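You operate a simulated robot arm through the tools that you are given. There is no shell and no other tool. Be economical: measure what you need, move in short steps, check, and stop when the job is done.

The job below is to be done with a simulated robot arm. You get a single attempt, and the scene is never put back.

Task
Set the calendar to the day and month on the yellow note pad.
Fine: stand the old blocks on the writing pad.

The check looks at the end state, three seconds after you hand in, the way a careful person would. Anything else that was tipped, shoved, dropped, spilled or broken makes it a failure.

Robot
A 7-joint arm with a two-finger parallel gripper, fixed in place. Base frame: the origin is at the foot of the arm, x ahead of it, y to its left, z up. Readings come in mm, rad, newtons and seconds.
With the tool pointing down near the work surface it reaches from about 300 to 680 mm from the base axis. Its first joint turns from -1.152 to 1.152 rad. Payload 1.57 kg.
The TCP is the grasp point between the finger pads, 30 mm short of the fingertips. In the tool frame z runs along the fingers and y along their closing line. Largest opening 110 mm; finger width 24, thickness 12; the body of the gripper, 48 by 112 mm, starts 78 mm behind the TCP.
Orientation is that of the tool frame in the base frame, as a unit quaternion [w, x, y, z]. With the fingers straight down and closing along the base's y, the tool's x points along the base's -x, its y along +y and its z along -z.

Tools
- The arm moves only by the tool servo_tool. Its argument "motion" is a list of rows, each an object (a shift or turn left out is 0, a gripper value left out holds the last) with "dp": the shift along the tool's x, y, z in mm, a list of three; "turn": the turn, a rotation vector about the tool's x, y, z in rad, a list of three; "hand": the finger opening in mm, from 0 to 110. In form: [{"dp": [x, y, z], "turn": [ax, ay, az], "hand": hand}, ...]. A call has 1 to 20 rows; each row shifts and turns the commanded pose from where the row before left it, along the tool's axes as they then stand. Each row takes 0.2 s and may step no farther than 50 mm and 0.15 rad from the row before; otherwise, or with a gripper value out of range, the whole call is refused. Where a pose cannot be reached the arm comes as near as it can. A force on the tool above 40 N (or 10 N above the force at the start of the call, whichever is more), or a blocked arm, ends the call early, and 0.2 s more pass. Each finger travels about 108 mm/s and halts on what it meets, pressing with about 29 N; the grip force reading is that of the motor and also rises with nothing between the fingers. The clock runs only during rows and for 0.2 s after the last one: add rows that do not move to give the fingers time. The reply holds the time, the measured pose of the TCP, the force on the tool along the base axes, the opening and the grip force, in the units named above and with some noise.
- Cameras (640 x 400 px; columns grow to the right, rows downward): "scene" is fixed at [155.8, -397, 1386.1]; the picture's right is [0.80, -0.60, 0.00], its down [-0.45, -0.60, -0.66] and it looks along [0.40, 0.53, -0.75] (base axes); focal length 312 px, centre (320, 200). "wrist" rides on the gripper at [-36, 0, -80] in the tool frame; the picture's right is [0.00, -1.00, 0.00], its down [0.97, 0.00, -0.24] and it looks along [0.24, 0.00, 0.97] (tool axes); focal length 218 px, centre (320, 200).
- capture(camera): a new picture of that camera. No time passes.
- locate(camera, pixels): for up to 12 pixels [column, row] of the newest picture of that camera ("zoom" is the newest enlarged one), the place [x, y, z] in the base frame of the surface seen there, good to about 2 mm. No time passes.
- close_up(camera, box): a new picture of the part [left, top, right, bottom] of that camera's present view, enlarged. No time passes.
- close_job(): hands the job in; it is judged then, once.

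Keep the steps short. Do not move on a guess: measure, check each grasp and each placing, and mend mistakes. In all there are 80 turns and 46 pictures (those below and enlarged ones count). Leave the gripper open and the arm clear of the work at the hand-in unless told otherwise, and finish with a single line.

The tools are called after "Request:" by a JSON object that holds its "api" and its "payload". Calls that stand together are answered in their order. servo_tool: Moves the arm, as the interface text tells. Its arguments: {"type":"object","properties":{"motion":{"type":"array","items":{"type":"object","properties":{"dp":{"type":"array","items":{"type":"number"}},"turn":{"type":"array","items":{"type":"number"}},"hand":{"type":"number"}}}}},"required":["motion"]} The other tools are called the same way: capture (camera) takes a picture; locate (camera, pixels) gives the place of the surface under pixels of a picture; close_up (camera, box) takes an enlarged picture of a part of a camera's view; close_job () hands the job in.

At the start:

```text
time: 0.0
tool_pos: [376.6, 101.3, 989.9]
orientation: [0.0, 0.0, 1.0, 0.0]
contact_force: [0.0, 0.1, -0.2]
width: 109.8
gripper_force: 0.1
```

scene: 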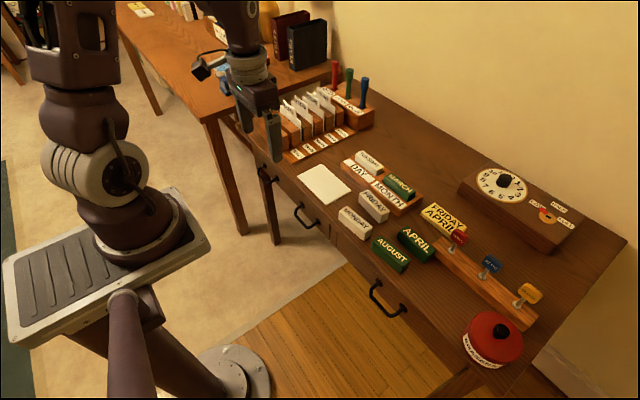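
wrist: 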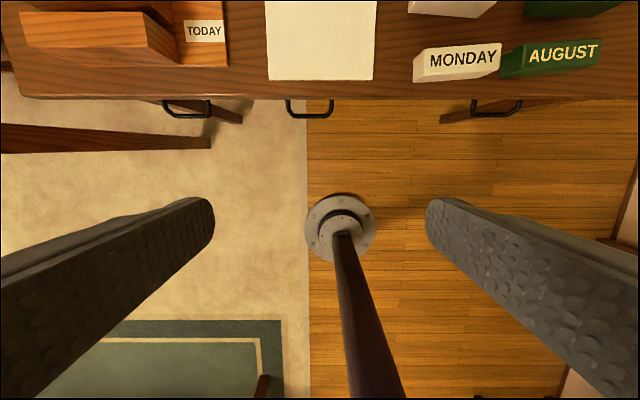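

I start by enlarging the calendar area to read the labels and block shapes.

Request:
{"api": "close_up", "payload": {"camera": "scene", "box": [290, 140, 480, 280]}}

Request:
{"api": "close_up", "payload": {"camera": "scene", "box": [330, 140, 430, 220]}}

```text
2.86 times, centred on (385, 210) of scene
```

zoom: 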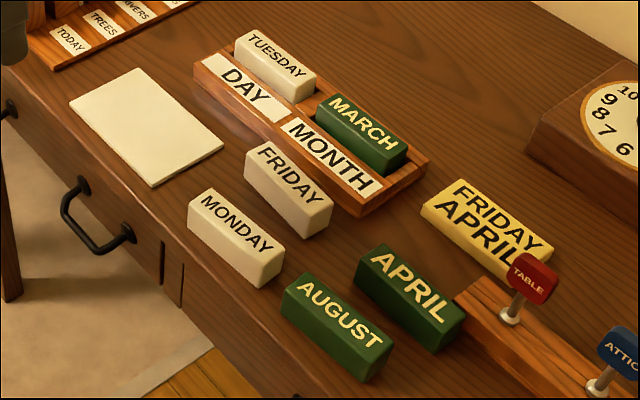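

```text
5.00 times, centred on (380, 180) of scene
```

zoom: 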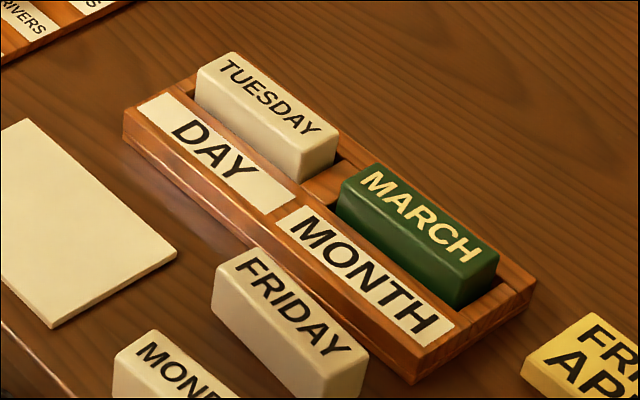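

The note reads FRIDAY / APRIL, and the holder has TUESDAY and MARCH. I'll measure corners of the holder's blocks and the slots in this newest zoom.

Request:
{"api": "locate", "payload": {"camera": "zoom", "pixels": [[232, 56], [200, 76], [334, 132], [303, 150], [376, 166], [345, 188], [494, 254], [464, 276], [322, 186], [128, 112], [412, 350], [530, 285]]}}

Request:
{"api": "locate", "payload": {"camera": "scene", "pixels": [[299, 176], [323, 165], [352, 191], [331, 203], [367, 190], [388, 209], [414, 228], [435, 244], [400, 233], [427, 255], [360, 200], [450, 246]]}}

Request:
{"api": "close_up", "payload": {"camera": "scene", "box": [350, 180, 450, 280]}}

```text
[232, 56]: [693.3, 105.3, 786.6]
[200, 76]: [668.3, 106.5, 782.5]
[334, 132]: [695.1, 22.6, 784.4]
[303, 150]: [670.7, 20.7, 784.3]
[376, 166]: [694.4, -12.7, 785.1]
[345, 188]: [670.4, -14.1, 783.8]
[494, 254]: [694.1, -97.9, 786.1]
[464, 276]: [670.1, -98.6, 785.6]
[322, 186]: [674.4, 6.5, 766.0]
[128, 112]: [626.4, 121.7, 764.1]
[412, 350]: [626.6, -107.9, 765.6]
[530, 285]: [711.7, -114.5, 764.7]
```

```text
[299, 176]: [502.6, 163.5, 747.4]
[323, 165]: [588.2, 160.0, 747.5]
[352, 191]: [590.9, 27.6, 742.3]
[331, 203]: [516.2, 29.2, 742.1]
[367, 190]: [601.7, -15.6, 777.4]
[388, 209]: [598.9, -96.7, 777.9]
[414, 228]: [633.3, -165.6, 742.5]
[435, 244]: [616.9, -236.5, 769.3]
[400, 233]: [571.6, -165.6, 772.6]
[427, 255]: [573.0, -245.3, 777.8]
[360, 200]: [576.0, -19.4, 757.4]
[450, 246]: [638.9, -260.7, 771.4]
```

```text
4.00 times, centred on (400, 230) of scene
```

zoom: 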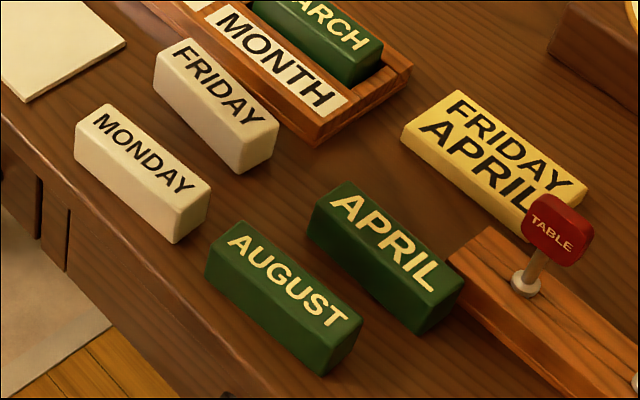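

I measure the FRIDAY and APRIL loose block tops and neighbours from the zoom.

Request:
{"api": "locate", "payload": {"camera": "zoom", "pixels": [[188, 42], [160, 57], [274, 124], [246, 142], [346, 185], [317, 206], [462, 284], [430, 306], [207, 188], [183, 210], [241, 224], [456, 258]]}}

Request:
{"api": "close_up", "payload": {"camera": "scene", "box": [280, 140, 440, 240]}}

```text
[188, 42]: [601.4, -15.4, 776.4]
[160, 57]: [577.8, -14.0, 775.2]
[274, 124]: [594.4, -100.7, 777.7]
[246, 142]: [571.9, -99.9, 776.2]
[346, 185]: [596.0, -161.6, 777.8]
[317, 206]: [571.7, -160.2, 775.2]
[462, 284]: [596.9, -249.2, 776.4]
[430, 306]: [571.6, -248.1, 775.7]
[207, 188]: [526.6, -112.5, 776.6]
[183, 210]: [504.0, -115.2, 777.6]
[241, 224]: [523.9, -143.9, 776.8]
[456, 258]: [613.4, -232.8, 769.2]
```

```text
4.00 times, centred on (360, 190) of scene
```

zoom: 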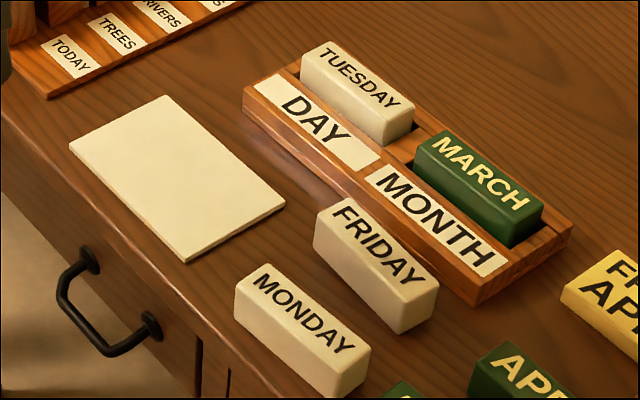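

Now the pad corners, the holder's slot edges, and the tall objects near the work.

Request:
{"api": "locate", "payload": {"camera": "zoom", "pixels": [[164, 98], [72, 147], [282, 203], [187, 258], [130, 120], [235, 230], [180, 180], [424, 140], [398, 160], [285, 70], [550, 228], [520, 245]]}}

Request:
{"api": "locate", "payload": {"camera": "scene", "pixels": [[459, 233], [468, 242], [334, 90], [349, 70], [345, 125], [372, 127], [285, 160], [330, 135], [437, 240], [527, 327], [465, 190], [320, 112]]}}

```text
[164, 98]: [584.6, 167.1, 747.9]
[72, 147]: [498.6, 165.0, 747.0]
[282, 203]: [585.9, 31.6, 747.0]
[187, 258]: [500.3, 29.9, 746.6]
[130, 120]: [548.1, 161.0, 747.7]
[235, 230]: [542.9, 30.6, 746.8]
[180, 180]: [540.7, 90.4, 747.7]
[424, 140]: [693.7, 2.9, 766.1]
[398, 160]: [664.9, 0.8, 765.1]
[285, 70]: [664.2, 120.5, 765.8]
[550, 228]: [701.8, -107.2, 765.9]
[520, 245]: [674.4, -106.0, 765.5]
```

```text
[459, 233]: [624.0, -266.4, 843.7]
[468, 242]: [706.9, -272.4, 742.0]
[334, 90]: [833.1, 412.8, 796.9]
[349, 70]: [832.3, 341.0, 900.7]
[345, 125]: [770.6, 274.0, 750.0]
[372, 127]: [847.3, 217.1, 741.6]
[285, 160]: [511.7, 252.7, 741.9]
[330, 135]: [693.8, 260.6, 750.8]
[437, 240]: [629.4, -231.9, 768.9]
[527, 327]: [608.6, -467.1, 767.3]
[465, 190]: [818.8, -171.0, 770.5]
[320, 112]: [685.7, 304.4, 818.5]
```

Everything is measured: TUESDAY centre ≈(682,63), MARCH ≈(682,-56), FRIDAY ≈(586,-57), APRIL ≈(584,-205), pad x 499–586, y 30–166, top 747. First I turn the tool a quarter turn in place, so that the fingers close along base x.

Request:
{"api": "servo_tool", "payload": {"motion": [{"turn": [0, 0, 0.1428], "hand": 60}, {"turn": [0, 0, 0.1428]}, {"turn": [0, 0, 0.1428]}, {"turn": [0, 0, 0.1428]}, {"turn": [0, 0, 0.1428]}, {"turn": [0, 0, 0.1428]}, {"turn": [0, 0, 0.1428]}, {"turn": [0, 0, 0.1428]}, {"turn": [0, 0, 0.1428]}, {"turn": [0, 0, 0.1428]}, {"turn": [0, 0, 0.1428]}, {}]}}

```text
time: 2.6
tool_pos: [376.2, 102.2, 989.8]
orientation: [0.0, 0.708, 0.706, 0.0]
contact_force: [0.7, 0.3, -0.6]
width: 59.8
gripper_force: 0.0
```

The turn is right (tool x = base +y, tool y = base +x). Now I move high over TUESDAY, to about (682, 63, 900).

Request:
{"api": "servo_tool", "payload": {"motion": [{"dp": [-5, 38, 5], "hand": 44}, {"dp": [-5, 38, 5]}, {"dp": [-5, 38, 10]}, {"dp": [-5, 38, 10]}, {"dp": [-5, 38, 15]}, {"dp": [-5, 38, 15]}, {"dp": [-5, 38, 15]}, {"dp": [-4, 39.8, 15]}, {}, {}]}}

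Request:
{"api": "capture", "payload": {"camera": "wrist"}}

```text
time: 4.8
tool_pos: [681.3, 61.5, 898.2]
orientation: [0.0, 0.708, 0.707, 0.0]
contact_force: [1.0, 0.8, 0.2]
width: 44.3
gripper_force: 0.0
```

```text
39 pictures are left
```

wrist: 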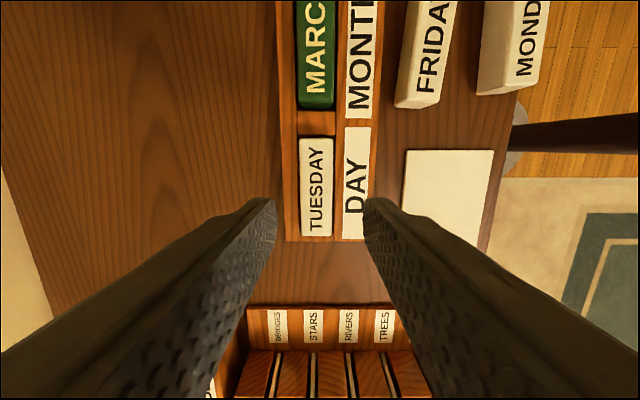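

The reach is fine. TUESDAY is visible at (317,187); I measure the slot and block edges from this top view.

Request:
{"api": "locate", "payload": {"camera": "wrist", "pixels": [[302, 187], [331, 187], [317, 140], [317, 234], [300, 60], [333, 60], [317, 106], [295, 187], [338, 187], [281, 187], [337, 230], [374, 187]]}}

Request:
{"api": "close_up", "payload": {"camera": "wrist", "box": [260, 100, 400, 250]}}

```text
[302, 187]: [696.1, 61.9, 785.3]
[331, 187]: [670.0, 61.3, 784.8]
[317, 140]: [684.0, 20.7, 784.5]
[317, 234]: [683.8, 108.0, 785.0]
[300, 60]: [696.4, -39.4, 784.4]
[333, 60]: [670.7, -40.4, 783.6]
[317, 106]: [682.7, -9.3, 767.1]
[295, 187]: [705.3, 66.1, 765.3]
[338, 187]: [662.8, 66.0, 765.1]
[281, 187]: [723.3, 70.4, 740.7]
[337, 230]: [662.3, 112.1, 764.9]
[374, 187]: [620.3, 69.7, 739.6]
```

```text
2.67 times, centred on (330, 175) of wrist
```

zoom: 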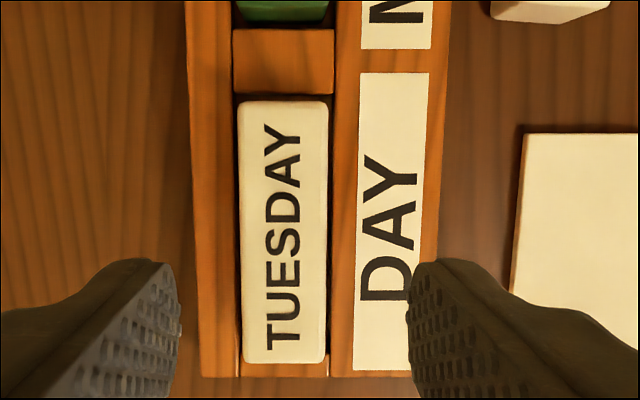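

Block centre (683, 64), top 785; ledge 765; slot x ≈665–701. I go down centred so the tips stop about 3 mm above the ledge (TCP 798).

Request:
{"api": "servo_tool", "payload": {"motion": [{"dp": [1, 1, 30]}, {"dp": [1, 0.5, 30]}, {"dp": [0, 0, 20]}, {"dp": [0, 0, 12]}, {"dp": [0, 0, 8]}, {}, {}]}}

Request:
{"api": "close_up", "payload": {"camera": "scene", "box": [310, 110, 430, 210]}}

```text
time: 6.4
tool_pos: [684.2, 62.2, 801.4]
orientation: [-0.001, 0.707, 0.707, 0.0]
contact_force: [-0.6, -0.2, 0.4]
width: 44.1
gripper_force: 0.1
```

```text
4.00 times, centred on (370, 160) of scene
```

zoom: 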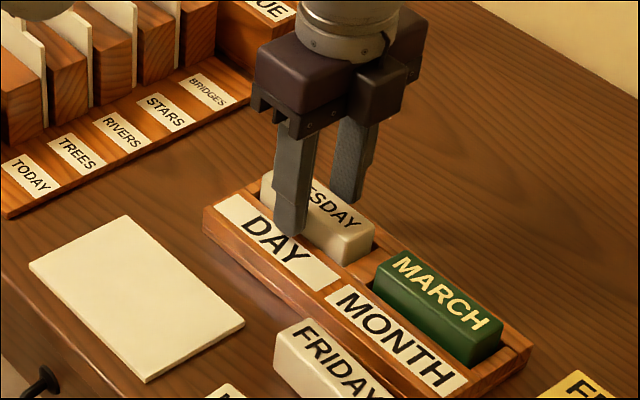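

The fingers straddle the block cleanly. I go down 3 mm more and close.

Request:
{"api": "servo_tool", "payload": {"motion": [{"dp": [0, 0, 3]}, {"hand": 38}, {"hand": 30}, {"hand": 20}, {}, {}, {}]}}

```text
time: 8.0
tool_pos: [683.5, 63.5, 797.0]
orientation: [0.0, 0.708, 0.707, 0.001]
contact_force: [0.2, -0.1, 2.2]
width: 29.1
gripper_force: 29.3
```

Gripped at 29.1 mm with 29 N. Next a slow straight lift of 62 mm.

Request:
{"api": "servo_tool", "payload": {"motion": [{"dp": [0, 0, -4]}, {"dp": [0, 0, -8]}, {"dp": [0, 0, -10]}, {"dp": [0, 0, -20]}, {"dp": [0, 0, -20]}, {}, {}]}}

Request:
{"api": "close_up", "payload": {"camera": "scene", "box": [290, 100, 430, 220]}}

```text
time: 9.6
tool_pos: [685.6, 63.9, 859.4]
orientation: [0.0, 0.707, 0.707, 0.0]
contact_force: [0.1, -0.1, -0.8]
width: 29.3
gripper_force: 29.2
```

```text
3.33 times, centred on (360, 160) of scene
```

zoom: 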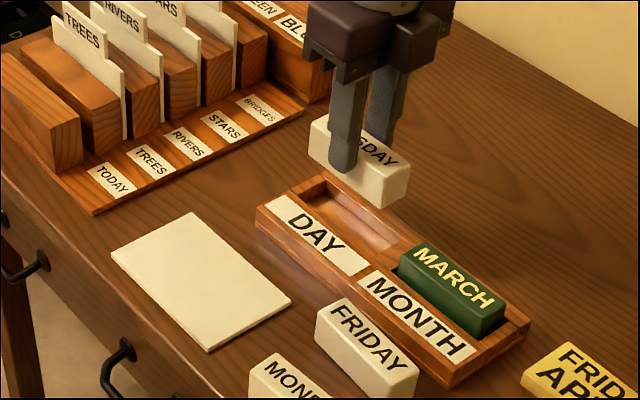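

TUESDAY hangs level. I measure the empty slot's floor and edges, and carry the block over the pad to (570, 98).

Request:
{"api": "locate", "payload": {"camera": "zoom", "pixels": [[360, 225], [345, 212], [385, 238], [325, 180], [310, 195], [395, 252]]}}

Request:
{"api": "servo_tool", "payload": {"motion": [{"dp": [6, -20, 0]}, {"dp": [6, -20, 0]}, {"dp": [6, -20, 0]}, {"dp": [6, -20, 0]}, {"dp": [6, -20, 0]}, {"dp": [4, -14, 0]}, {}, {}]}}

Request:
{"api": "capture", "payload": {"camera": "wrist"}}

```text
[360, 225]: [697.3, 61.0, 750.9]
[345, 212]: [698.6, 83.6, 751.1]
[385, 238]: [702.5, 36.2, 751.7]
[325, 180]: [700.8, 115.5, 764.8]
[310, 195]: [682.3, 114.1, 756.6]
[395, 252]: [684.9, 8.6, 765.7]
```

```text
time: 11.4
tool_pos: [569.5, 97.9, 858.0]
orientation: [0.0, 0.707, 0.707, 0.0]
contact_force: [0.4, -1.1, -0.7]
width: 29.1
gripper_force: 28.9
```

```text
35 pictures are left
```

wrist: 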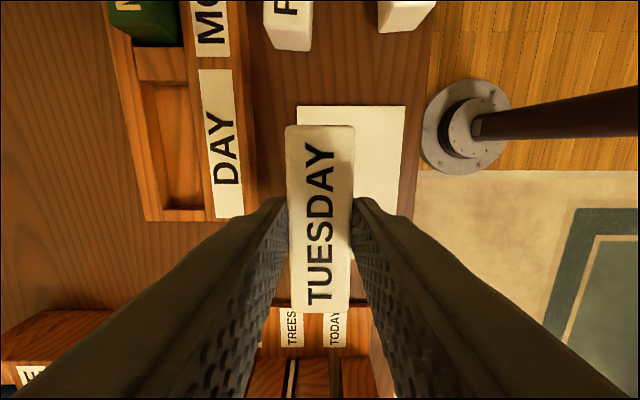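

TUESDAY is over the pad, level and in line. I lower it to about 3 mm above the pad.

Request:
{"api": "servo_tool", "payload": {"motion": [{"dp": [0, 0, 20]}, {"dp": [0, 0, 20]}, {"dp": [0, 0, 12]}, {"dp": [0, 0, 5]}, {}, {}]}}

Request:
{"api": "close_up", "payload": {"camera": "scene", "box": [280, 130, 390, 220]}}

```text
time: 12.8
tool_pos: [571.0, 98.7, 801.4]
orientation: [0.0, 0.708, 0.707, 0.0]
contact_force: [0.1, -0.1, -0.6]
width: 28.9
gripper_force: 28.6
```

```text
4.44 times, centred on (335, 175) of scene
```

zoom: 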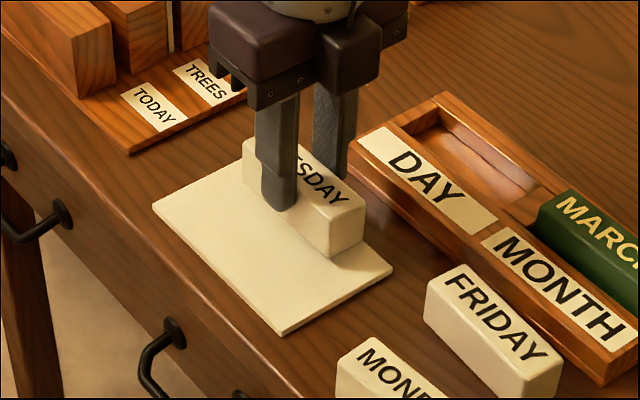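

It's near the back edge of the pad but within it; I shift 1 mm forward and step down slowly until the force shows contact.

Request:
{"api": "servo_tool", "payload": {"motion": [{"dp": [0, -1, 1]}, {"dp": [0, 0, 1]}, {"dp": [0, 0, 1]}, {"dp": [0, 0, 0.7]}, {}]}}

```text
time: 14.0
tool_pos: [568.4, 98.6, 796.8]
orientation: [0.0, 0.707, 0.708, 0.0]
contact_force: [-0.2, -0.3, -0.5]
width: 29.2
gripper_force: 29.1
```

No contact yet, so I continue in half-millimetre steps.

Request:
{"api": "servo_tool", "payload": {"motion": [{"dp": [0, 0, 0.6]}, {"dp": [0, 0, 0.6]}, {}]}}

```text
time: 14.8
tool_pos: [570.1, 97.2, 798.5]
orientation: [0.0, 0.707, 0.707, 0.0]
contact_force: [0.8, 0.9, -0.3]
width: 29.0
gripper_force: 28.9
```

By commanded sums I'm now at 797.0, right at the pick height; I continue a little until contact.

Request:
{"api": "servo_tool", "payload": {"motion": [{"dp": [0, 0, 0.5]}, {"dp": [0, 0, 0.5]}, {}]}}

```text
time: 15.6
tool_pos: [569.7, 97.2, 796.2]
orientation: [0.0, 0.707, 0.707, 0.0]
contact_force: [-0.7, 0.7, 1.2]
width: 29.1
gripper_force: 29.0
```

Request:
{"api": "servo_tool", "payload": {"motion": [{"dp": [0, 0, 0.5]}, {"dp": [0, 0, 0.5]}, {}]}}

Request:
{"api": "close_up", "payload": {"camera": "scene", "box": [310, 150, 370, 200]}}

```text
time: 16.4
tool_pos: [569.8, 98.4, 795.1]
orientation: [0.001, 0.707, 0.707, 0.001]
contact_force: [-0.8, -0.3, 7.3]
width: 29.2
gripper_force: 28.8
```

```text
8.00 times, centred on (340, 175) of scene
```

zoom: 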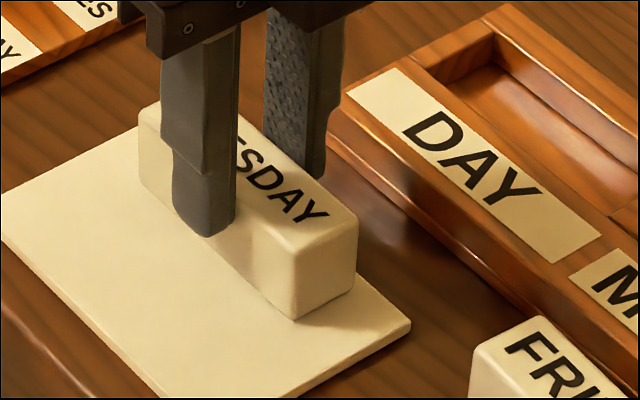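

Contact reads 7 N and the block sits on the pad. I open to 44 and rise 80.

Request:
{"api": "servo_tool", "payload": {"motion": [{"hand": 32}, {"hand": 40}, {"hand": 44}, {}, {"dp": [0, 0, -10]}, {"dp": [0, 0, -30]}, {"dp": [0, 0, -40]}, {}]}}

Request:
{"api": "capture", "payload": {"camera": "wrist"}}

```text
time: 18.2
tool_pos: [568.3, 98.1, 874.8]
orientation: [0.0, 0.707, 0.707, -0.001]
contact_force: [0.1, 0.2, -0.1]
width: 43.8
gripper_force: 0.1
```

```text
32 pictures are left
```

wrist: 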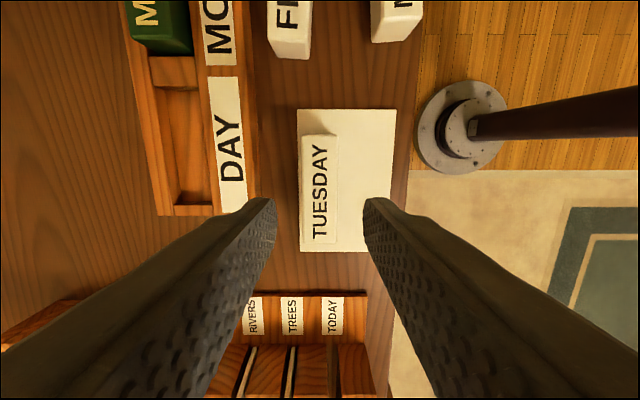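

TUESDAY stands on the pad. I travel to above MARCH at (683, -56), z 900.

Request:
{"api": "servo_tool", "payload": {"motion": [{"dp": [-20, 15, -25]}, {"dp": [-34, 25, 0]}, {"dp": [-34, 25, 0]}, {"dp": [-34, 25, 0]}, {"dp": [-32, 24.5, 0]}, {}, {}]}}

Request:
{"api": "capture", "payload": {"camera": "wrist"}}

```text
time: 19.8
tool_pos: [682.9, -57.4, 899.3]
orientation: [0.0, 0.707, 0.707, 0.001]
contact_force: [0.1, 0.7, 0.1]
width: 44.0
gripper_force: 0.0
```

```text
31 pictures are left
```

wrist: 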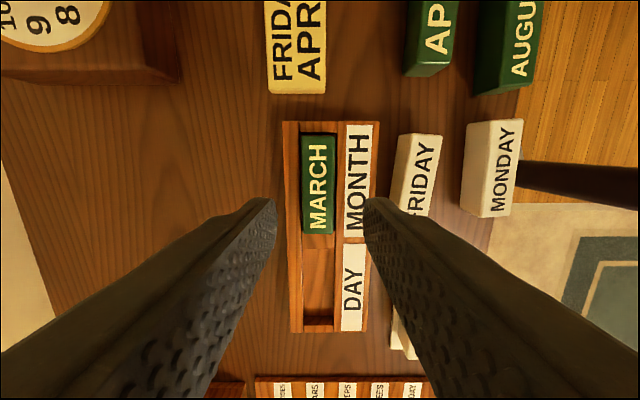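

MARCH is at (317,184); I measure its edges and the empty slot edges here.

Request:
{"api": "locate", "payload": {"camera": "wrist", "pixels": [[303, 184], [333, 184], [318, 136], [318, 232], [318, 240], [303, 280], [333, 280], [318, 280], [318, 312], [338, 184], [340, 325], [376, 130]]}}

Request:
{"api": "close_up", "payload": {"camera": "wrist", "box": [280, 110, 380, 340]}}

```text
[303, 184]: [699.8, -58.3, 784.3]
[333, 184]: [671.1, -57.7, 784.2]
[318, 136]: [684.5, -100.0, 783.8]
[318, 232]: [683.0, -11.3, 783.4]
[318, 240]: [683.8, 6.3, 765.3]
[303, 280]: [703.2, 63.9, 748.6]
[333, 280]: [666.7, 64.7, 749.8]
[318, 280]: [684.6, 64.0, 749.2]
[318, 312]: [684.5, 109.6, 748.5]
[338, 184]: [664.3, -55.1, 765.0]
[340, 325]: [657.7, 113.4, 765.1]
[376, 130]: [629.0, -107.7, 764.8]
```

```text
1.74 times, centred on (330, 225) of wrist
```

zoom: 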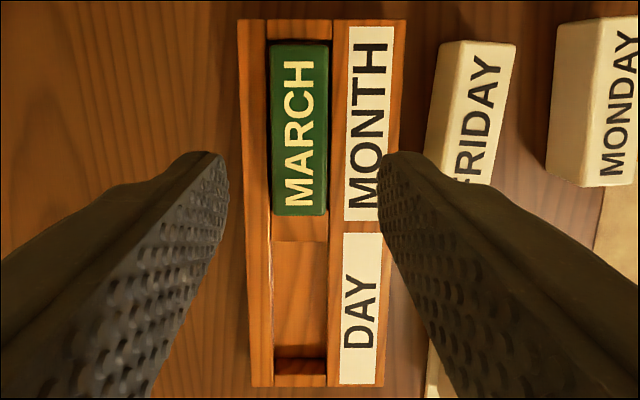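

MARCH centre ≈(684.5,-56). I go down 103 mm to the same pick height and close.

Request:
{"api": "servo_tool", "payload": {"motion": [{"dp": [0, 0.8, 30]}, {"dp": [0, 0, 30]}, {"dp": [0, 0, 20]}, {"dp": [0, 0, 12]}, {"dp": [0, 0, 8]}, {"dp": [0, 0, 3]}, {}, {"hand": 38}, {"hand": 30}, {"hand": 20}, {}, {}, {}]}}

```text
time: 22.6
tool_pos: [684.7, -55.5, 796.7]
orientation: [0.001, 0.707, 0.707, 0.001]
contact_force: [-0.5, -0.1, 0.0]
width: 29.1
gripper_force: 29.0
```

Gripped at 29.1 mm. I lift 62 mm slowly and check.

Request:
{"api": "servo_tool", "payload": {"motion": [{"dp": [0, 0, -4]}, {"dp": [0, 0, -8]}, {"dp": [0, 0, -10]}, {"dp": [0, 0, -20]}, {"dp": [0, 0, -20]}, {}]}}

Request:
{"api": "close_up", "payload": {"camera": "scene", "box": [290, 120, 450, 240]}}

```text
time: 24.0
tool_pos: [684.4, -56.0, 858.2]
orientation: [0.0, 0.707, 0.707, 0.0]
contact_force: [-0.6, 0.1, -1.2]
width: 29.0
gripper_force: 28.5
```

```text
3.33 times, centred on (370, 180) of scene
```

zoom: 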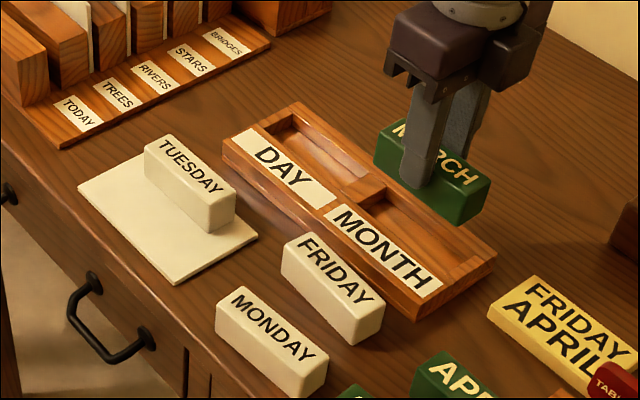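

MARCH hangs level and both slots are empty. I carry it over the front of the pad at (516, 98).

Request:
{"api": "servo_tool", "payload": {"motion": [{"dp": [15, -17, 0]}, {"dp": [23, -25, 0]}, {"dp": [23, -25, 0]}, {"dp": [23, -25, 0]}, {"dp": [23, -25, 0]}, {"dp": [23, -25, 0]}, {"dp": [24, -26.5, 0]}, {}, {}]}}

Request:
{"api": "close_up", "payload": {"camera": "scene", "box": [280, 120, 400, 220]}}

```text
time: 26.0
tool_pos: [516.1, 96.5, 858.1]
orientation: [-0.001, 0.707, 0.707, 0.0]
contact_force: [-0.6, -0.7, -0.8]
width: 29.0
gripper_force: 29.1
```

```text
4.00 times, centred on (340, 170) of scene
```

zoom: 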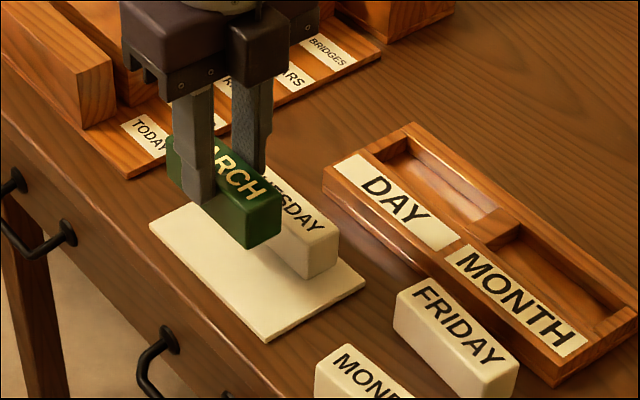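

In line. I lower 62 mm, to about 1.5 mm over the pad.

Request:
{"api": "servo_tool", "payload": {"motion": [{"dp": [0, 0, 20]}, {"dp": [0, 0, 20]}, {"dp": [0, 0, 13]}, {"dp": [0, 0, 6]}, {"dp": [0, 0, 3]}, {"dp": [0, 0, 0.5]}, {"dp": [0, 0, 0.5]}, {}]}}

```text
time: 27.8
tool_pos: [517.7, 98.0, 795.6]
orientation: [0.0, 0.707, 0.707, 0.0]
contact_force: [-0.5, 0.2, -0.9]
width: 28.8
gripper_force: 29.1
```

Request:
{"api": "servo_tool", "payload": {"motion": [{"dp": [0, 0, 0.5]}, {"dp": [0, 0, 0.4]}, {"dp": [0, 0, 0.3]}, {}]}}

```text
time: 28.8
tool_pos: [516.2, 97.7, 793.8]
orientation: [0.0, 0.708, 0.707, 0.001]
contact_force: [-1.4, -0.4, 4.7]
width: 28.8
gripper_force: 29.5
```

The force of 4.7 N shows contact with the pad. I open to only 38 because TUESDAY is behind, then rise 80.

Request:
{"api": "servo_tool", "payload": {"motion": [{"hand": 32}, {"hand": 36}, {"hand": 38}, {}, {"dp": [0, 0, -10]}, {"dp": [0, 0, -30]}, {"dp": [0, 0, -40]}, {}]}}

Request:
{"api": "capture", "payload": {"camera": "wrist"}}

Request:
{"api": "close_up", "payload": {"camera": "scene", "box": [290, 130, 450, 280]}}

```text
time: 30.6
tool_pos: [517.7, 97.2, 876.1]
orientation: [0.0, 0.708, 0.706, -0.001]
contact_force: [0.7, 0.0, 0.3]
width: 37.8
gripper_force: 0.1
```

```text
27 pictures are left
```

wrist: 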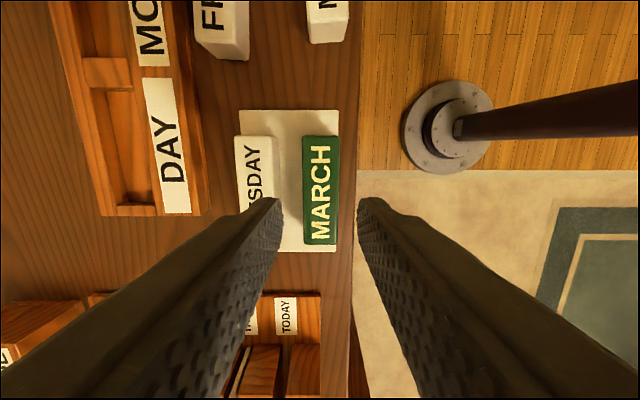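

```text
2.67 times, centred on (370, 205) of scene
```

zoom: 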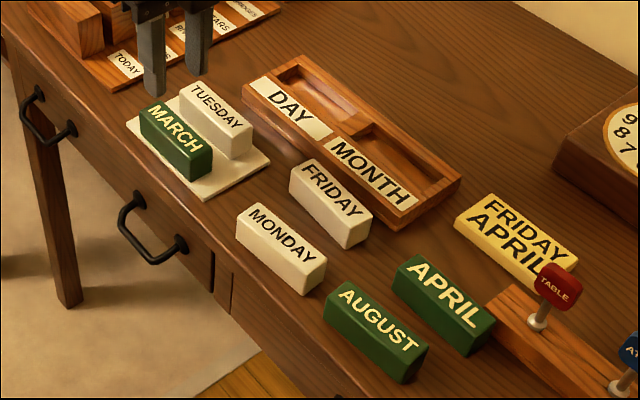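

Both old blocks stand on the pad. Next I move above FRIDAY at (586,-57) and measure its angle.

Request:
{"api": "servo_tool", "payload": {"motion": [{"dp": [-15, 6, -25.3], "hand": 44}, {"dp": [-35, 16, 0]}, {"dp": [-35, 16, 0]}, {"dp": [-35, 16, 0]}, {"dp": [-35, 16.3, 0]}, {}, {}]}}

Request:
{"api": "close_up", "payload": {"camera": "wrist", "box": [240, 100, 400, 250]}}

```text
time: 32.2
tool_pos: [586.1, -58.0, 898.7]
orientation: [0.0, 0.707, 0.708, 0.0]
contact_force: [0.3, 0.1, -0.5]
width: 44.0
gripper_force: 0.1
```

```text
2.67 times, centred on (320, 175) of wrist
```

zoom: 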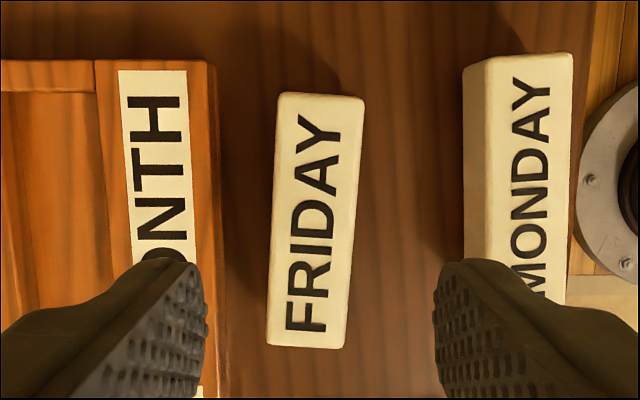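

FRIDAY is slightly turned. I measure its top corners.

Request:
{"api": "locate", "payload": {"camera": "zoom", "pixels": [[282, 110], [360, 112], [277, 220], [353, 220], [271, 330], [343, 332], [320, 98], [306, 345], [217, 300], [464, 200]]}}

```text
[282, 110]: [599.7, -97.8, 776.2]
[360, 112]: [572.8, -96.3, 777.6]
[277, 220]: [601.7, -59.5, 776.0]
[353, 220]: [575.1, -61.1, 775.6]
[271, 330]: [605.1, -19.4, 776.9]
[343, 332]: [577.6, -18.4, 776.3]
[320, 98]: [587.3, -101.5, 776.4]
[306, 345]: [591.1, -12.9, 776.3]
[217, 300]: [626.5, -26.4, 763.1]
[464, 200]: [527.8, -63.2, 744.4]
```

FRIDAY centre ≈(588.5,-57.5), yaw ≈0.065 rad. I align, narrow to 40 so the back finger clears the holder front at 626, and go down to TCP 789, in two stages.

Request:
{"api": "servo_tool", "payload": {"motion": [{"dp": [0, 2.5, 0], "turn": [0, 0, 0.065], "hand": 40}, {"dp": [0, 0, 30]}, {"dp": [0, 0, 30]}, {"dp": [0, 0, 20]}, {"dp": [0, 0, 10]}, {}, {}]}}

Request:
{"api": "capture", "payload": {"camera": "wrist"}}

```text
time: 33.8
tool_pos: [588.9, -56.6, 809.8]
orientation: [0.001, 0.729, 0.684, 0.0]
contact_force: [0.5, -0.4, -0.3]
width: 40.1
gripper_force: 0.0
```

```text
24 pictures are left
```

wrist: 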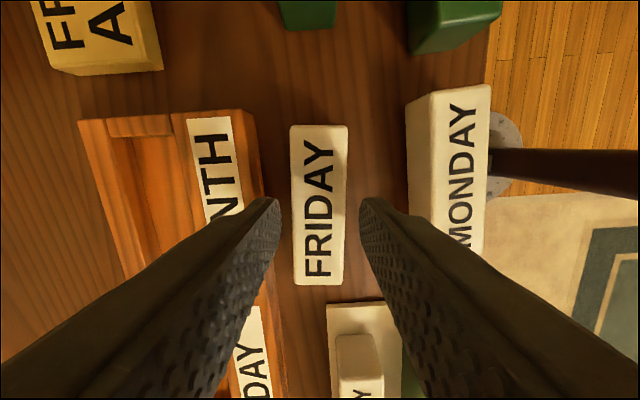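

Aligned and centred at column 319. I go down 21 more and close.

Request:
{"api": "servo_tool", "payload": {"motion": [{"dp": [0, 0, 10]}, {"dp": [0, 0, 7]}, {"dp": [0, 0, 4]}, {}, {"hand": 34}, {"hand": 28}, {"hand": 20}, {}, {}, {}]}}

```text
time: 36.0
tool_pos: [588.7, -56.5, 789.7]
orientation: [0.0, 0.729, 0.684, 0.001]
contact_force: [0.0, -0.3, -0.2]
width: 29.1
gripper_force: 28.9
```

Gripped at 29.1 mm. I lift 70 mm and check.

Request:
{"api": "servo_tool", "payload": {"motion": [{"dp": [0, 0, -4]}, {"dp": [0, 0, -8]}, {"dp": [0, 0, -18]}, {"dp": [0, 0, -20]}, {"dp": [0, 0, -20]}, {"turn": [0, 0, -0.065]}, {}, {}]}}

Request:
{"api": "capture", "payload": {"camera": "wrist"}}

```text
time: 37.8
tool_pos: [589.4, -56.9, 859.0]
orientation: [0.001, 0.707, 0.707, 0.0]
contact_force: [-0.8, -0.4, -0.9]
width: 28.9
gripper_force: 29.1
```

```text
23 pictures are left
```

wrist: 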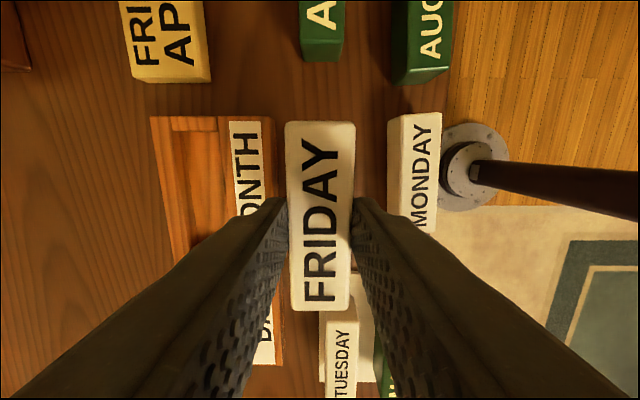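

FRIDAY is held square. I carry it over the DAY slot at (684, 64.5).

Request:
{"api": "servo_tool", "payload": {"motion": [{"dp": [15, 10, 0]}, {"dp": [25, 20, 0]}, {"dp": [25, 20, 0]}, {"dp": [25, 20, 0]}, {"dp": [20, 16, 0]}, {"dp": [11.7, 9.5, 0]}, {}, {}]}}

Request:
{"api": "close_up", "payload": {"camera": "wrist", "box": [240, 80, 400, 320]}}

Request:
{"api": "close_up", "payload": {"camera": "scene", "box": [320, 110, 420, 210]}}

```text
time: 39.6
tool_pos: [684.6, 65.8, 858.3]
orientation: [0.0, 0.707, 0.707, 0.0]
contact_force: [-0.6, 0.5, -0.7]
width: 29.3
gripper_force: 28.8
```

```text
1.67 times, centred on (320, 200) of wrist
```

zoom: 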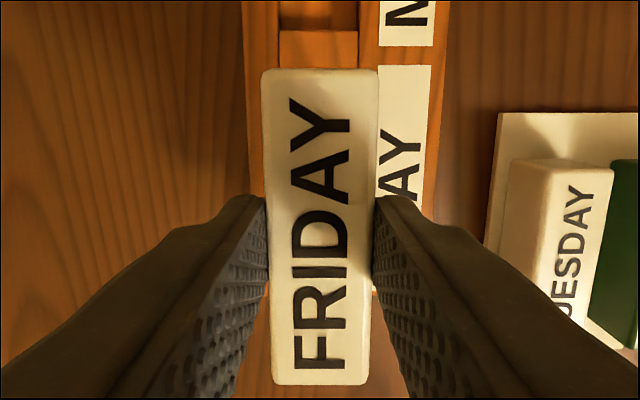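

```text
4.00 times, centred on (370, 160) of scene
```

zoom: 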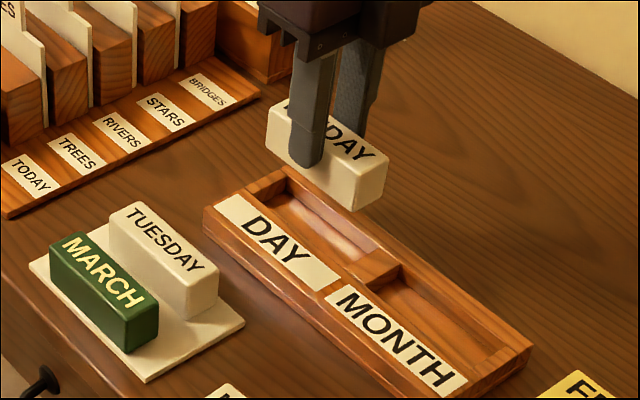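

Lined up with the slot. I lower it so the bottom stops about 2 mm over the ledge (TCP 816), and check.

Request:
{"api": "servo_tool", "payload": {"motion": [{"dp": [0, 0, 20]}, {"dp": [0, 0, 15]}, {"dp": [0, 0, 8]}, {}, {}]}}

Request:
{"api": "close_up", "payload": {"camera": "scene", "box": [340, 130, 410, 190]}}

```text
time: 40.8
tool_pos: [684.5, 63.9, 815.7]
orientation: [0.001, 0.707, 0.707, 0.0]
contact_force: [0.1, 1.2, -1.1]
width: 28.9
gripper_force: 29.3
```

```text
6.67 times, centred on (375, 160) of scene
```

zoom: 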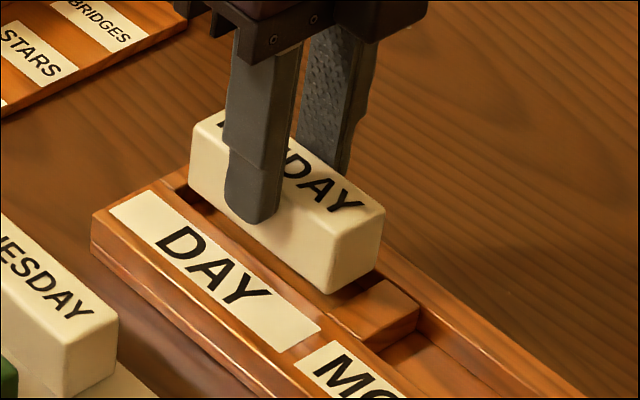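

It lines up with the recess. I lower slowly by 12 mm, watching the force.

Request:
{"api": "servo_tool", "payload": {"motion": [{"dp": [0, 0, 2]}, {"dp": [0, 0, 2]}, {"dp": [0, 0, 2]}, {"dp": [0, 0, 2]}, {"dp": [0, 0, 2]}, {"dp": [0, 0, 2]}, {}]}}

```text
time: 42.4
tool_pos: [684.7, 64.7, 805.1]
orientation: [-0.001, 0.707, 0.707, 0.0]
contact_force: [0.6, -0.2, -1.3]
width: 29.0
gripper_force: 28.9
```

No contact, so the block is inside the slot walls. I go down about 7 mm more, to the floor.

Request:
{"api": "servo_tool", "payload": {"motion": [{"dp": [0, 0, 2]}, {"dp": [0, 0, 2]}, {"dp": [0, 0, 1]}, {"dp": [0, 0, 1]}, {"dp": [0, 0, 0.5]}, {}]}}

```text
time: 43.8
tool_pos: [684.1, 64.0, 797.4]
orientation: [0.0, 0.707, 0.707, -0.001]
contact_force: [0.1, 0.0, 0.3]
width: 29.1
gripper_force: 28.3
```

Request:
{"api": "servo_tool", "payload": {"motion": [{"dp": [0, 0, 0.5]}, {"dp": [0, 0, 0.3]}, {}]}}

```text
time: 44.6
tool_pos: [685.0, 64.3, 797.2]
orientation: [0.001, 0.707, 0.707, 0.0]
contact_force: [-1.2, -0.2, 3.4]
width: 29.2
gripper_force: 29.4
```

Contact with the floor reads 3.4 N. I open and rise to 900.

Request:
{"api": "servo_tool", "payload": {"motion": [{"hand": 32}, {"hand": 38}, {"hand": 44}, {}, {"dp": [0, 0, -10]}, {"dp": [0, 0, -25]}, {"dp": [0, 0, -35]}, {"dp": [0, 0, -33]}, {}]}}

Request:
{"api": "close_up", "payload": {"camera": "scene", "box": [290, 130, 450, 280]}}

```text
time: 46.6
tool_pos: [683.3, 64.5, 899.3]
orientation: [0.0, 0.707, 0.707, -0.001]
contact_force: [0.9, -0.3, 0.5]
width: 44.0
gripper_force: 0.1
```

```text
2.67 times, centred on (370, 205) of scene
```

zoom: 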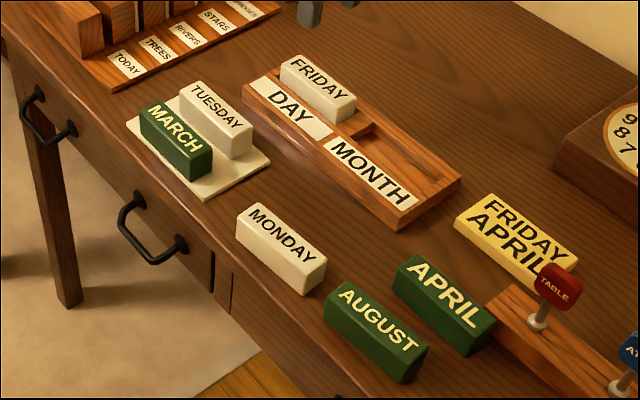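

FRIDAY sits in the DAY slot. Next I go above APRIL at (585,-205), z 900.

Request:
{"api": "servo_tool", "payload": {"motion": [{"dp": [-20, -6, 0]}, {"dp": [-36, -13, 0]}, {"dp": [-36, -13, 0]}, {"dp": [-36, -13, 0]}, {"dp": [-36, -13, 0]}, {"dp": [-36, -13, 0]}, {"dp": [-36, -14, 0]}, {"dp": [-33.5, -14, 0]}, {}, {}]}}

Request:
{"api": "close_up", "payload": {"camera": "wrist", "box": [220, 60, 420, 260]}}

```text
time: 48.8
tool_pos: [586.1, -205.1, 900.5]
orientation: [-0.001, 0.707, 0.707, 0.0]
contact_force: [0.5, -0.4, -0.6]
width: 44.0
gripper_force: 0.1
```

```text
2.00 times, centred on (320, 160) of wrist
```

zoom: 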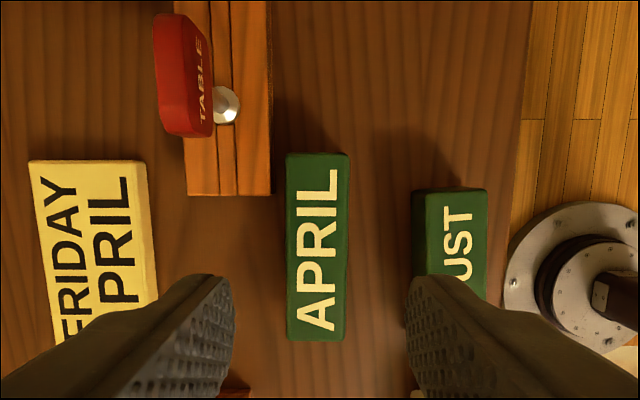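

I measure APRIL's edges, the rack corner at (271,193), the flag, and AUGUST's near side.

Request:
{"api": "locate", "payload": {"camera": "zoom", "pixels": [[291, 165], [346, 165], [289, 245], [347, 245], [290, 330], [343, 330], [318, 155], [317, 338], [269, 192], [188, 192], [185, 100], [414, 230]]}}

```text
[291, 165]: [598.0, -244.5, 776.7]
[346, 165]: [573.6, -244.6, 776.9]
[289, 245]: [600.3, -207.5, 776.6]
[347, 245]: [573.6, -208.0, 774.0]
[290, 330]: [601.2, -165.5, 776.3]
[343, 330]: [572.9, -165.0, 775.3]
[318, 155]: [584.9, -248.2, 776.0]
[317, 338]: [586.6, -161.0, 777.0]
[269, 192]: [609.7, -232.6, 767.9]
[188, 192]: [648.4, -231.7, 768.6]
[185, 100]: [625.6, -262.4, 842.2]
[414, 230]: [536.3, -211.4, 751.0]
```

APRIL centre ≈(586.2,-204.7), yaw ≈0.018; the rack corner (610,-232) is 15 mm clear of the finger, and the flag is clear of the body. I go down in stages, opening 40.

Request:
{"api": "servo_tool", "payload": {"motion": [{"dp": [0.3, 1.2, 0], "turn": [0, 0, 0.018], "hand": 40}, {"dp": [0, 0, 30]}, {"dp": [0, 0, 30]}, {"dp": [0, 0, 20]}, {"dp": [0, 0, 10]}, {}, {}]}}

Request:
{"api": "capture", "payload": {"camera": "wrist"}}

Request:
{"api": "close_up", "payload": {"camera": "scene", "box": [370, 170, 490, 280]}}

```text
time: 50.4
tool_pos: [585.6, -204.7, 808.8]
orientation: [0.0, 0.713, 0.701, 0.001]
contact_force: [0.1, -0.6, 0.9]
width: 40.1
gripper_force: 0.0
```

```text
17 pictures are left
```

wrist: 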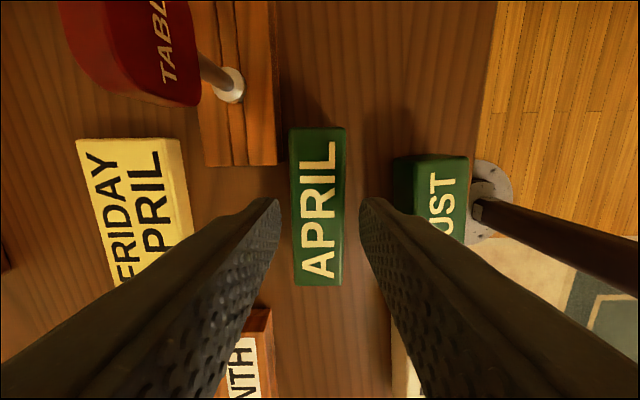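

```text
3.64 times, centred on (430, 225) of scene
```

zoom: 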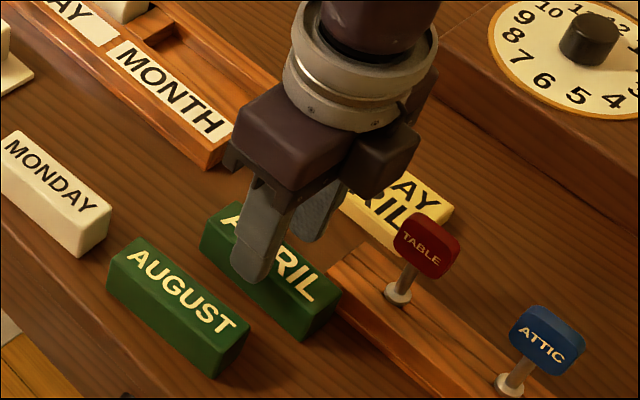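

APRIL is straight and centred at column 318, with the flag clear. I go down 20.7 and close.

Request:
{"api": "servo_tool", "payload": {"motion": [{"dp": [0, 0, 10]}, {"dp": [0, 0, 7]}, {"dp": [0, 0, 3.7]}, {}, {"hand": 34}, {"hand": 28}, {"hand": 20}, {}, {}, {}]}}

```text
time: 52.6
tool_pos: [587.0, -203.9, 790.0]
orientation: [0.0, 0.713, 0.701, 0.0]
contact_force: [-0.1, 0.1, 0.1]
width: 29.1
gripper_force: 29.2
```

Gripped at 29.1 mm. I lift 70 mm straight, square up, and look.

Request:
{"api": "servo_tool", "payload": {"motion": [{"dp": [0, 0, -4]}, {"dp": [0, 0, -8]}, {"dp": [0, 0, -18]}, {"dp": [0, 0, -20]}, {"dp": [0, 0, -20]}, {"turn": [0, 0, -0.018]}, {}, {}]}}

Request:
{"api": "capture", "payload": {"camera": "wrist"}}

```text
time: 54.4
tool_pos: [587.2, -204.6, 859.4]
orientation: [0.0, 0.707, 0.707, 0.0]
contact_force: [0.3, -0.2, -0.6]
width: 29.0
gripper_force: 28.8
```

```text
15 pictures are left
```

wrist: 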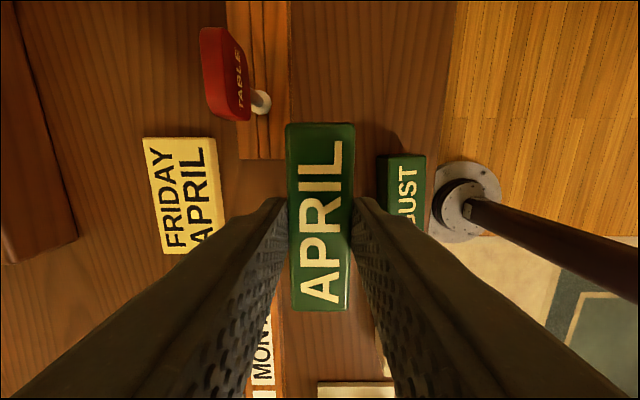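

APRIL is held square. I carry it over the MONTH slot at (684,-55.5), moving away from the flags first.

Request:
{"api": "servo_tool", "payload": {"motion": [{"dp": [20, 4, 0]}, {"dp": [25, 14, 0]}, {"dp": [25, 20, 0]}, {"dp": [25, 20, 0]}, {"dp": [25, 20, 0]}, {"dp": [19, 13, 0]}, {"dp": [10.2, 7, 0]}, {}, {"dp": [0, 0, 20]}, {"dp": [0, 0, 15]}, {"dp": [0, 0, 8]}, {}, {}]}}

Request:
{"api": "close_up", "payload": {"camera": "scene", "box": [350, 140, 430, 220]}}

Request:
{"api": "capture", "payload": {"camera": "wrist"}}

```text
time: 57.2
tool_pos: [685.8, -54.7, 814.5]
orientation: [0.0, 0.707, 0.707, 0.0]
contact_force: [-0.2, -0.5, -0.1]
width: 28.9
gripper_force: 29.2
```

```text
5.00 times, centred on (390, 180) of scene
```

zoom: 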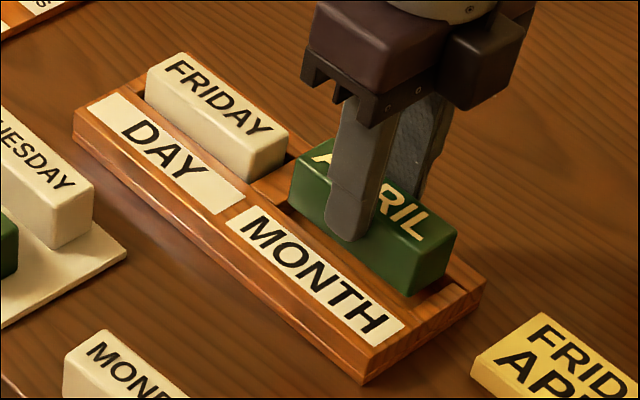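

```text
13 pictures are left
```

wrist: 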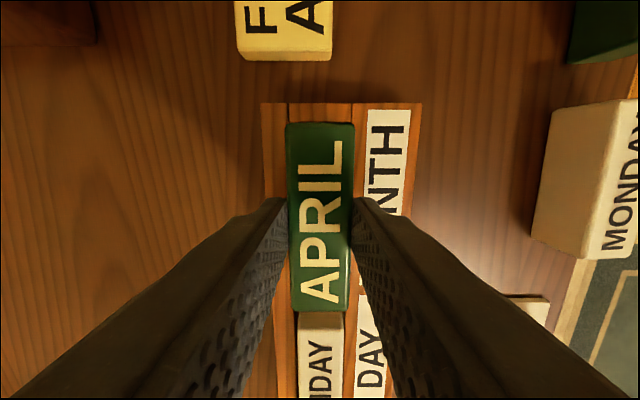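

It's lined up with the recess. I lower slowly by 12 mm.

Request:
{"api": "servo_tool", "payload": {"motion": [{"dp": [0, 0, 2]}, {"dp": [0, 0, 2]}, {"dp": [0, 0, 2]}, {"dp": [0, 0, 2]}, {"dp": [0, 0, 2]}, {"dp": [0, 0, 2]}, {}]}}

```text
time: 58.8
tool_pos: [684.6, -56.1, 803.3]
orientation: [0.0, 0.707, 0.707, 0.001]
contact_force: [0.3, -0.6, -0.5]
width: 29.1
gripper_force: 28.8
```

No contact, so it has entered the slot. I lower to the floor.

Request:
{"api": "servo_tool", "payload": {"motion": [{"dp": [0, 0, 2]}, {"dp": [0, 0, 2]}, {"dp": [0, 0, 1]}, {"dp": [0, 0, 1]}, {"dp": [0, 0, 0.6]}, {"dp": [0, 0, 0.5]}, {}]}}

```text
time: 60.4
tool_pos: [685.0, -55.4, 797.4]
orientation: [0.001, 0.707, 0.707, 0.0]
contact_force: [-0.4, -0.7, 6.9]
width: 28.9
gripper_force: 28.5
```

Floor contact reads 6.9 N. I open and rise well clear, then look at everything.

Request:
{"api": "servo_tool", "payload": {"motion": [{"hand": 32}, {"hand": 38}, {"hand": 44}, {}, {"dp": [0, 0, -10]}, {"dp": [0, 0, -25]}, {"dp": [0, 0, -35]}, {"dp": [0, 0, -35]}, {"dp": [0, -35, -30], "hand": 80}, {"dp": [0, -40, -20]}, {"dp": [0, -40, 0]}, {"dp": [0, -40, 0]}, {"dp": [0, -40, 0]}, {"dp": [0, -40, 0]}, {}, {}]}}

Request:
{"api": "capture", "payload": {"camera": "scene"}}

Request:
{"api": "close_up", "payload": {"camera": "scene", "box": [290, 130, 450, 280]}}

```text
time: 63.8
tool_pos: [449.2, -55.2, 953.7]
orientation: [0.0, 0.707, 0.707, 0.0]
contact_force: [0.3, 0.1, -0.5]
width: 80.0
gripper_force: 0.0
```

```text
12 pictures are left
```

scene: 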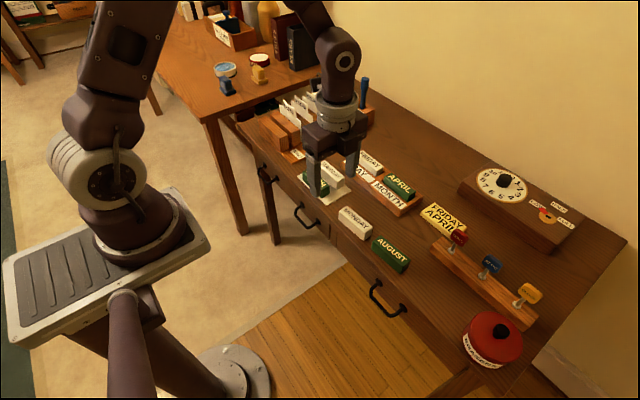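

```text
2.67 times, centred on (370, 205) of scene
```

zoom: 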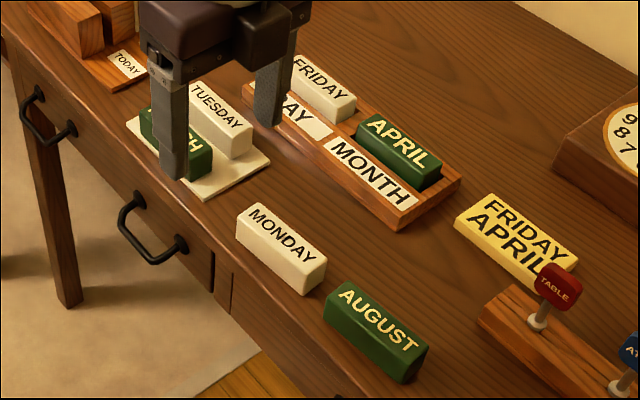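

Everything appears in place and the arm is well above. I check the tops' heights for proper seating.

Request:
{"api": "locate", "payload": {"camera": "zoom", "pixels": [[298, 60], [350, 97], [365, 122], [432, 165], [195, 88], [248, 122], [196, 160], [255, 150]]}}

Request:
{"api": "capture", "payload": {"camera": "wrist"}}

```text
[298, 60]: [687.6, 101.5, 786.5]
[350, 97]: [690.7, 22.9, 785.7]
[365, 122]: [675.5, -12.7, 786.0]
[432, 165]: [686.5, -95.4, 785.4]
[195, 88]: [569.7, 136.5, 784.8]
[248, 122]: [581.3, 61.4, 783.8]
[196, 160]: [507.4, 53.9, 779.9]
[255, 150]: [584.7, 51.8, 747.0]
```

```text
10 pictures are left
```

wrist: 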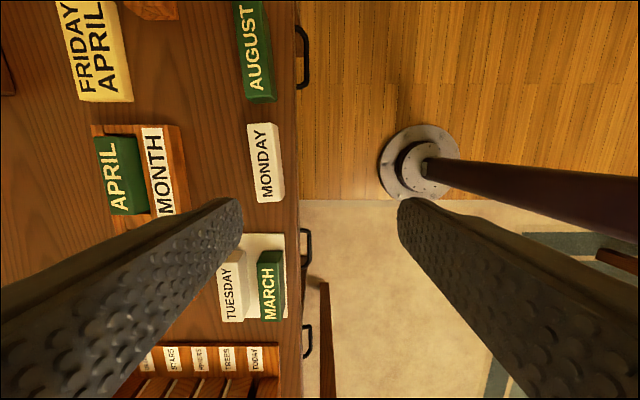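

All four blocks are level and seated (tops ≈785 in the slots, ≈784 on the pad), and MONDAY, AUGUST and the note haven't moved. The gripper is open and clear, so I hand in.

Request:
{"api": "close_job", "payload": {}}

```text
The job is handed in.
```

The calendar now shows FRIDAY and APRIL, and the old TUESDAY and MARCH blocks stand on the writing pad.
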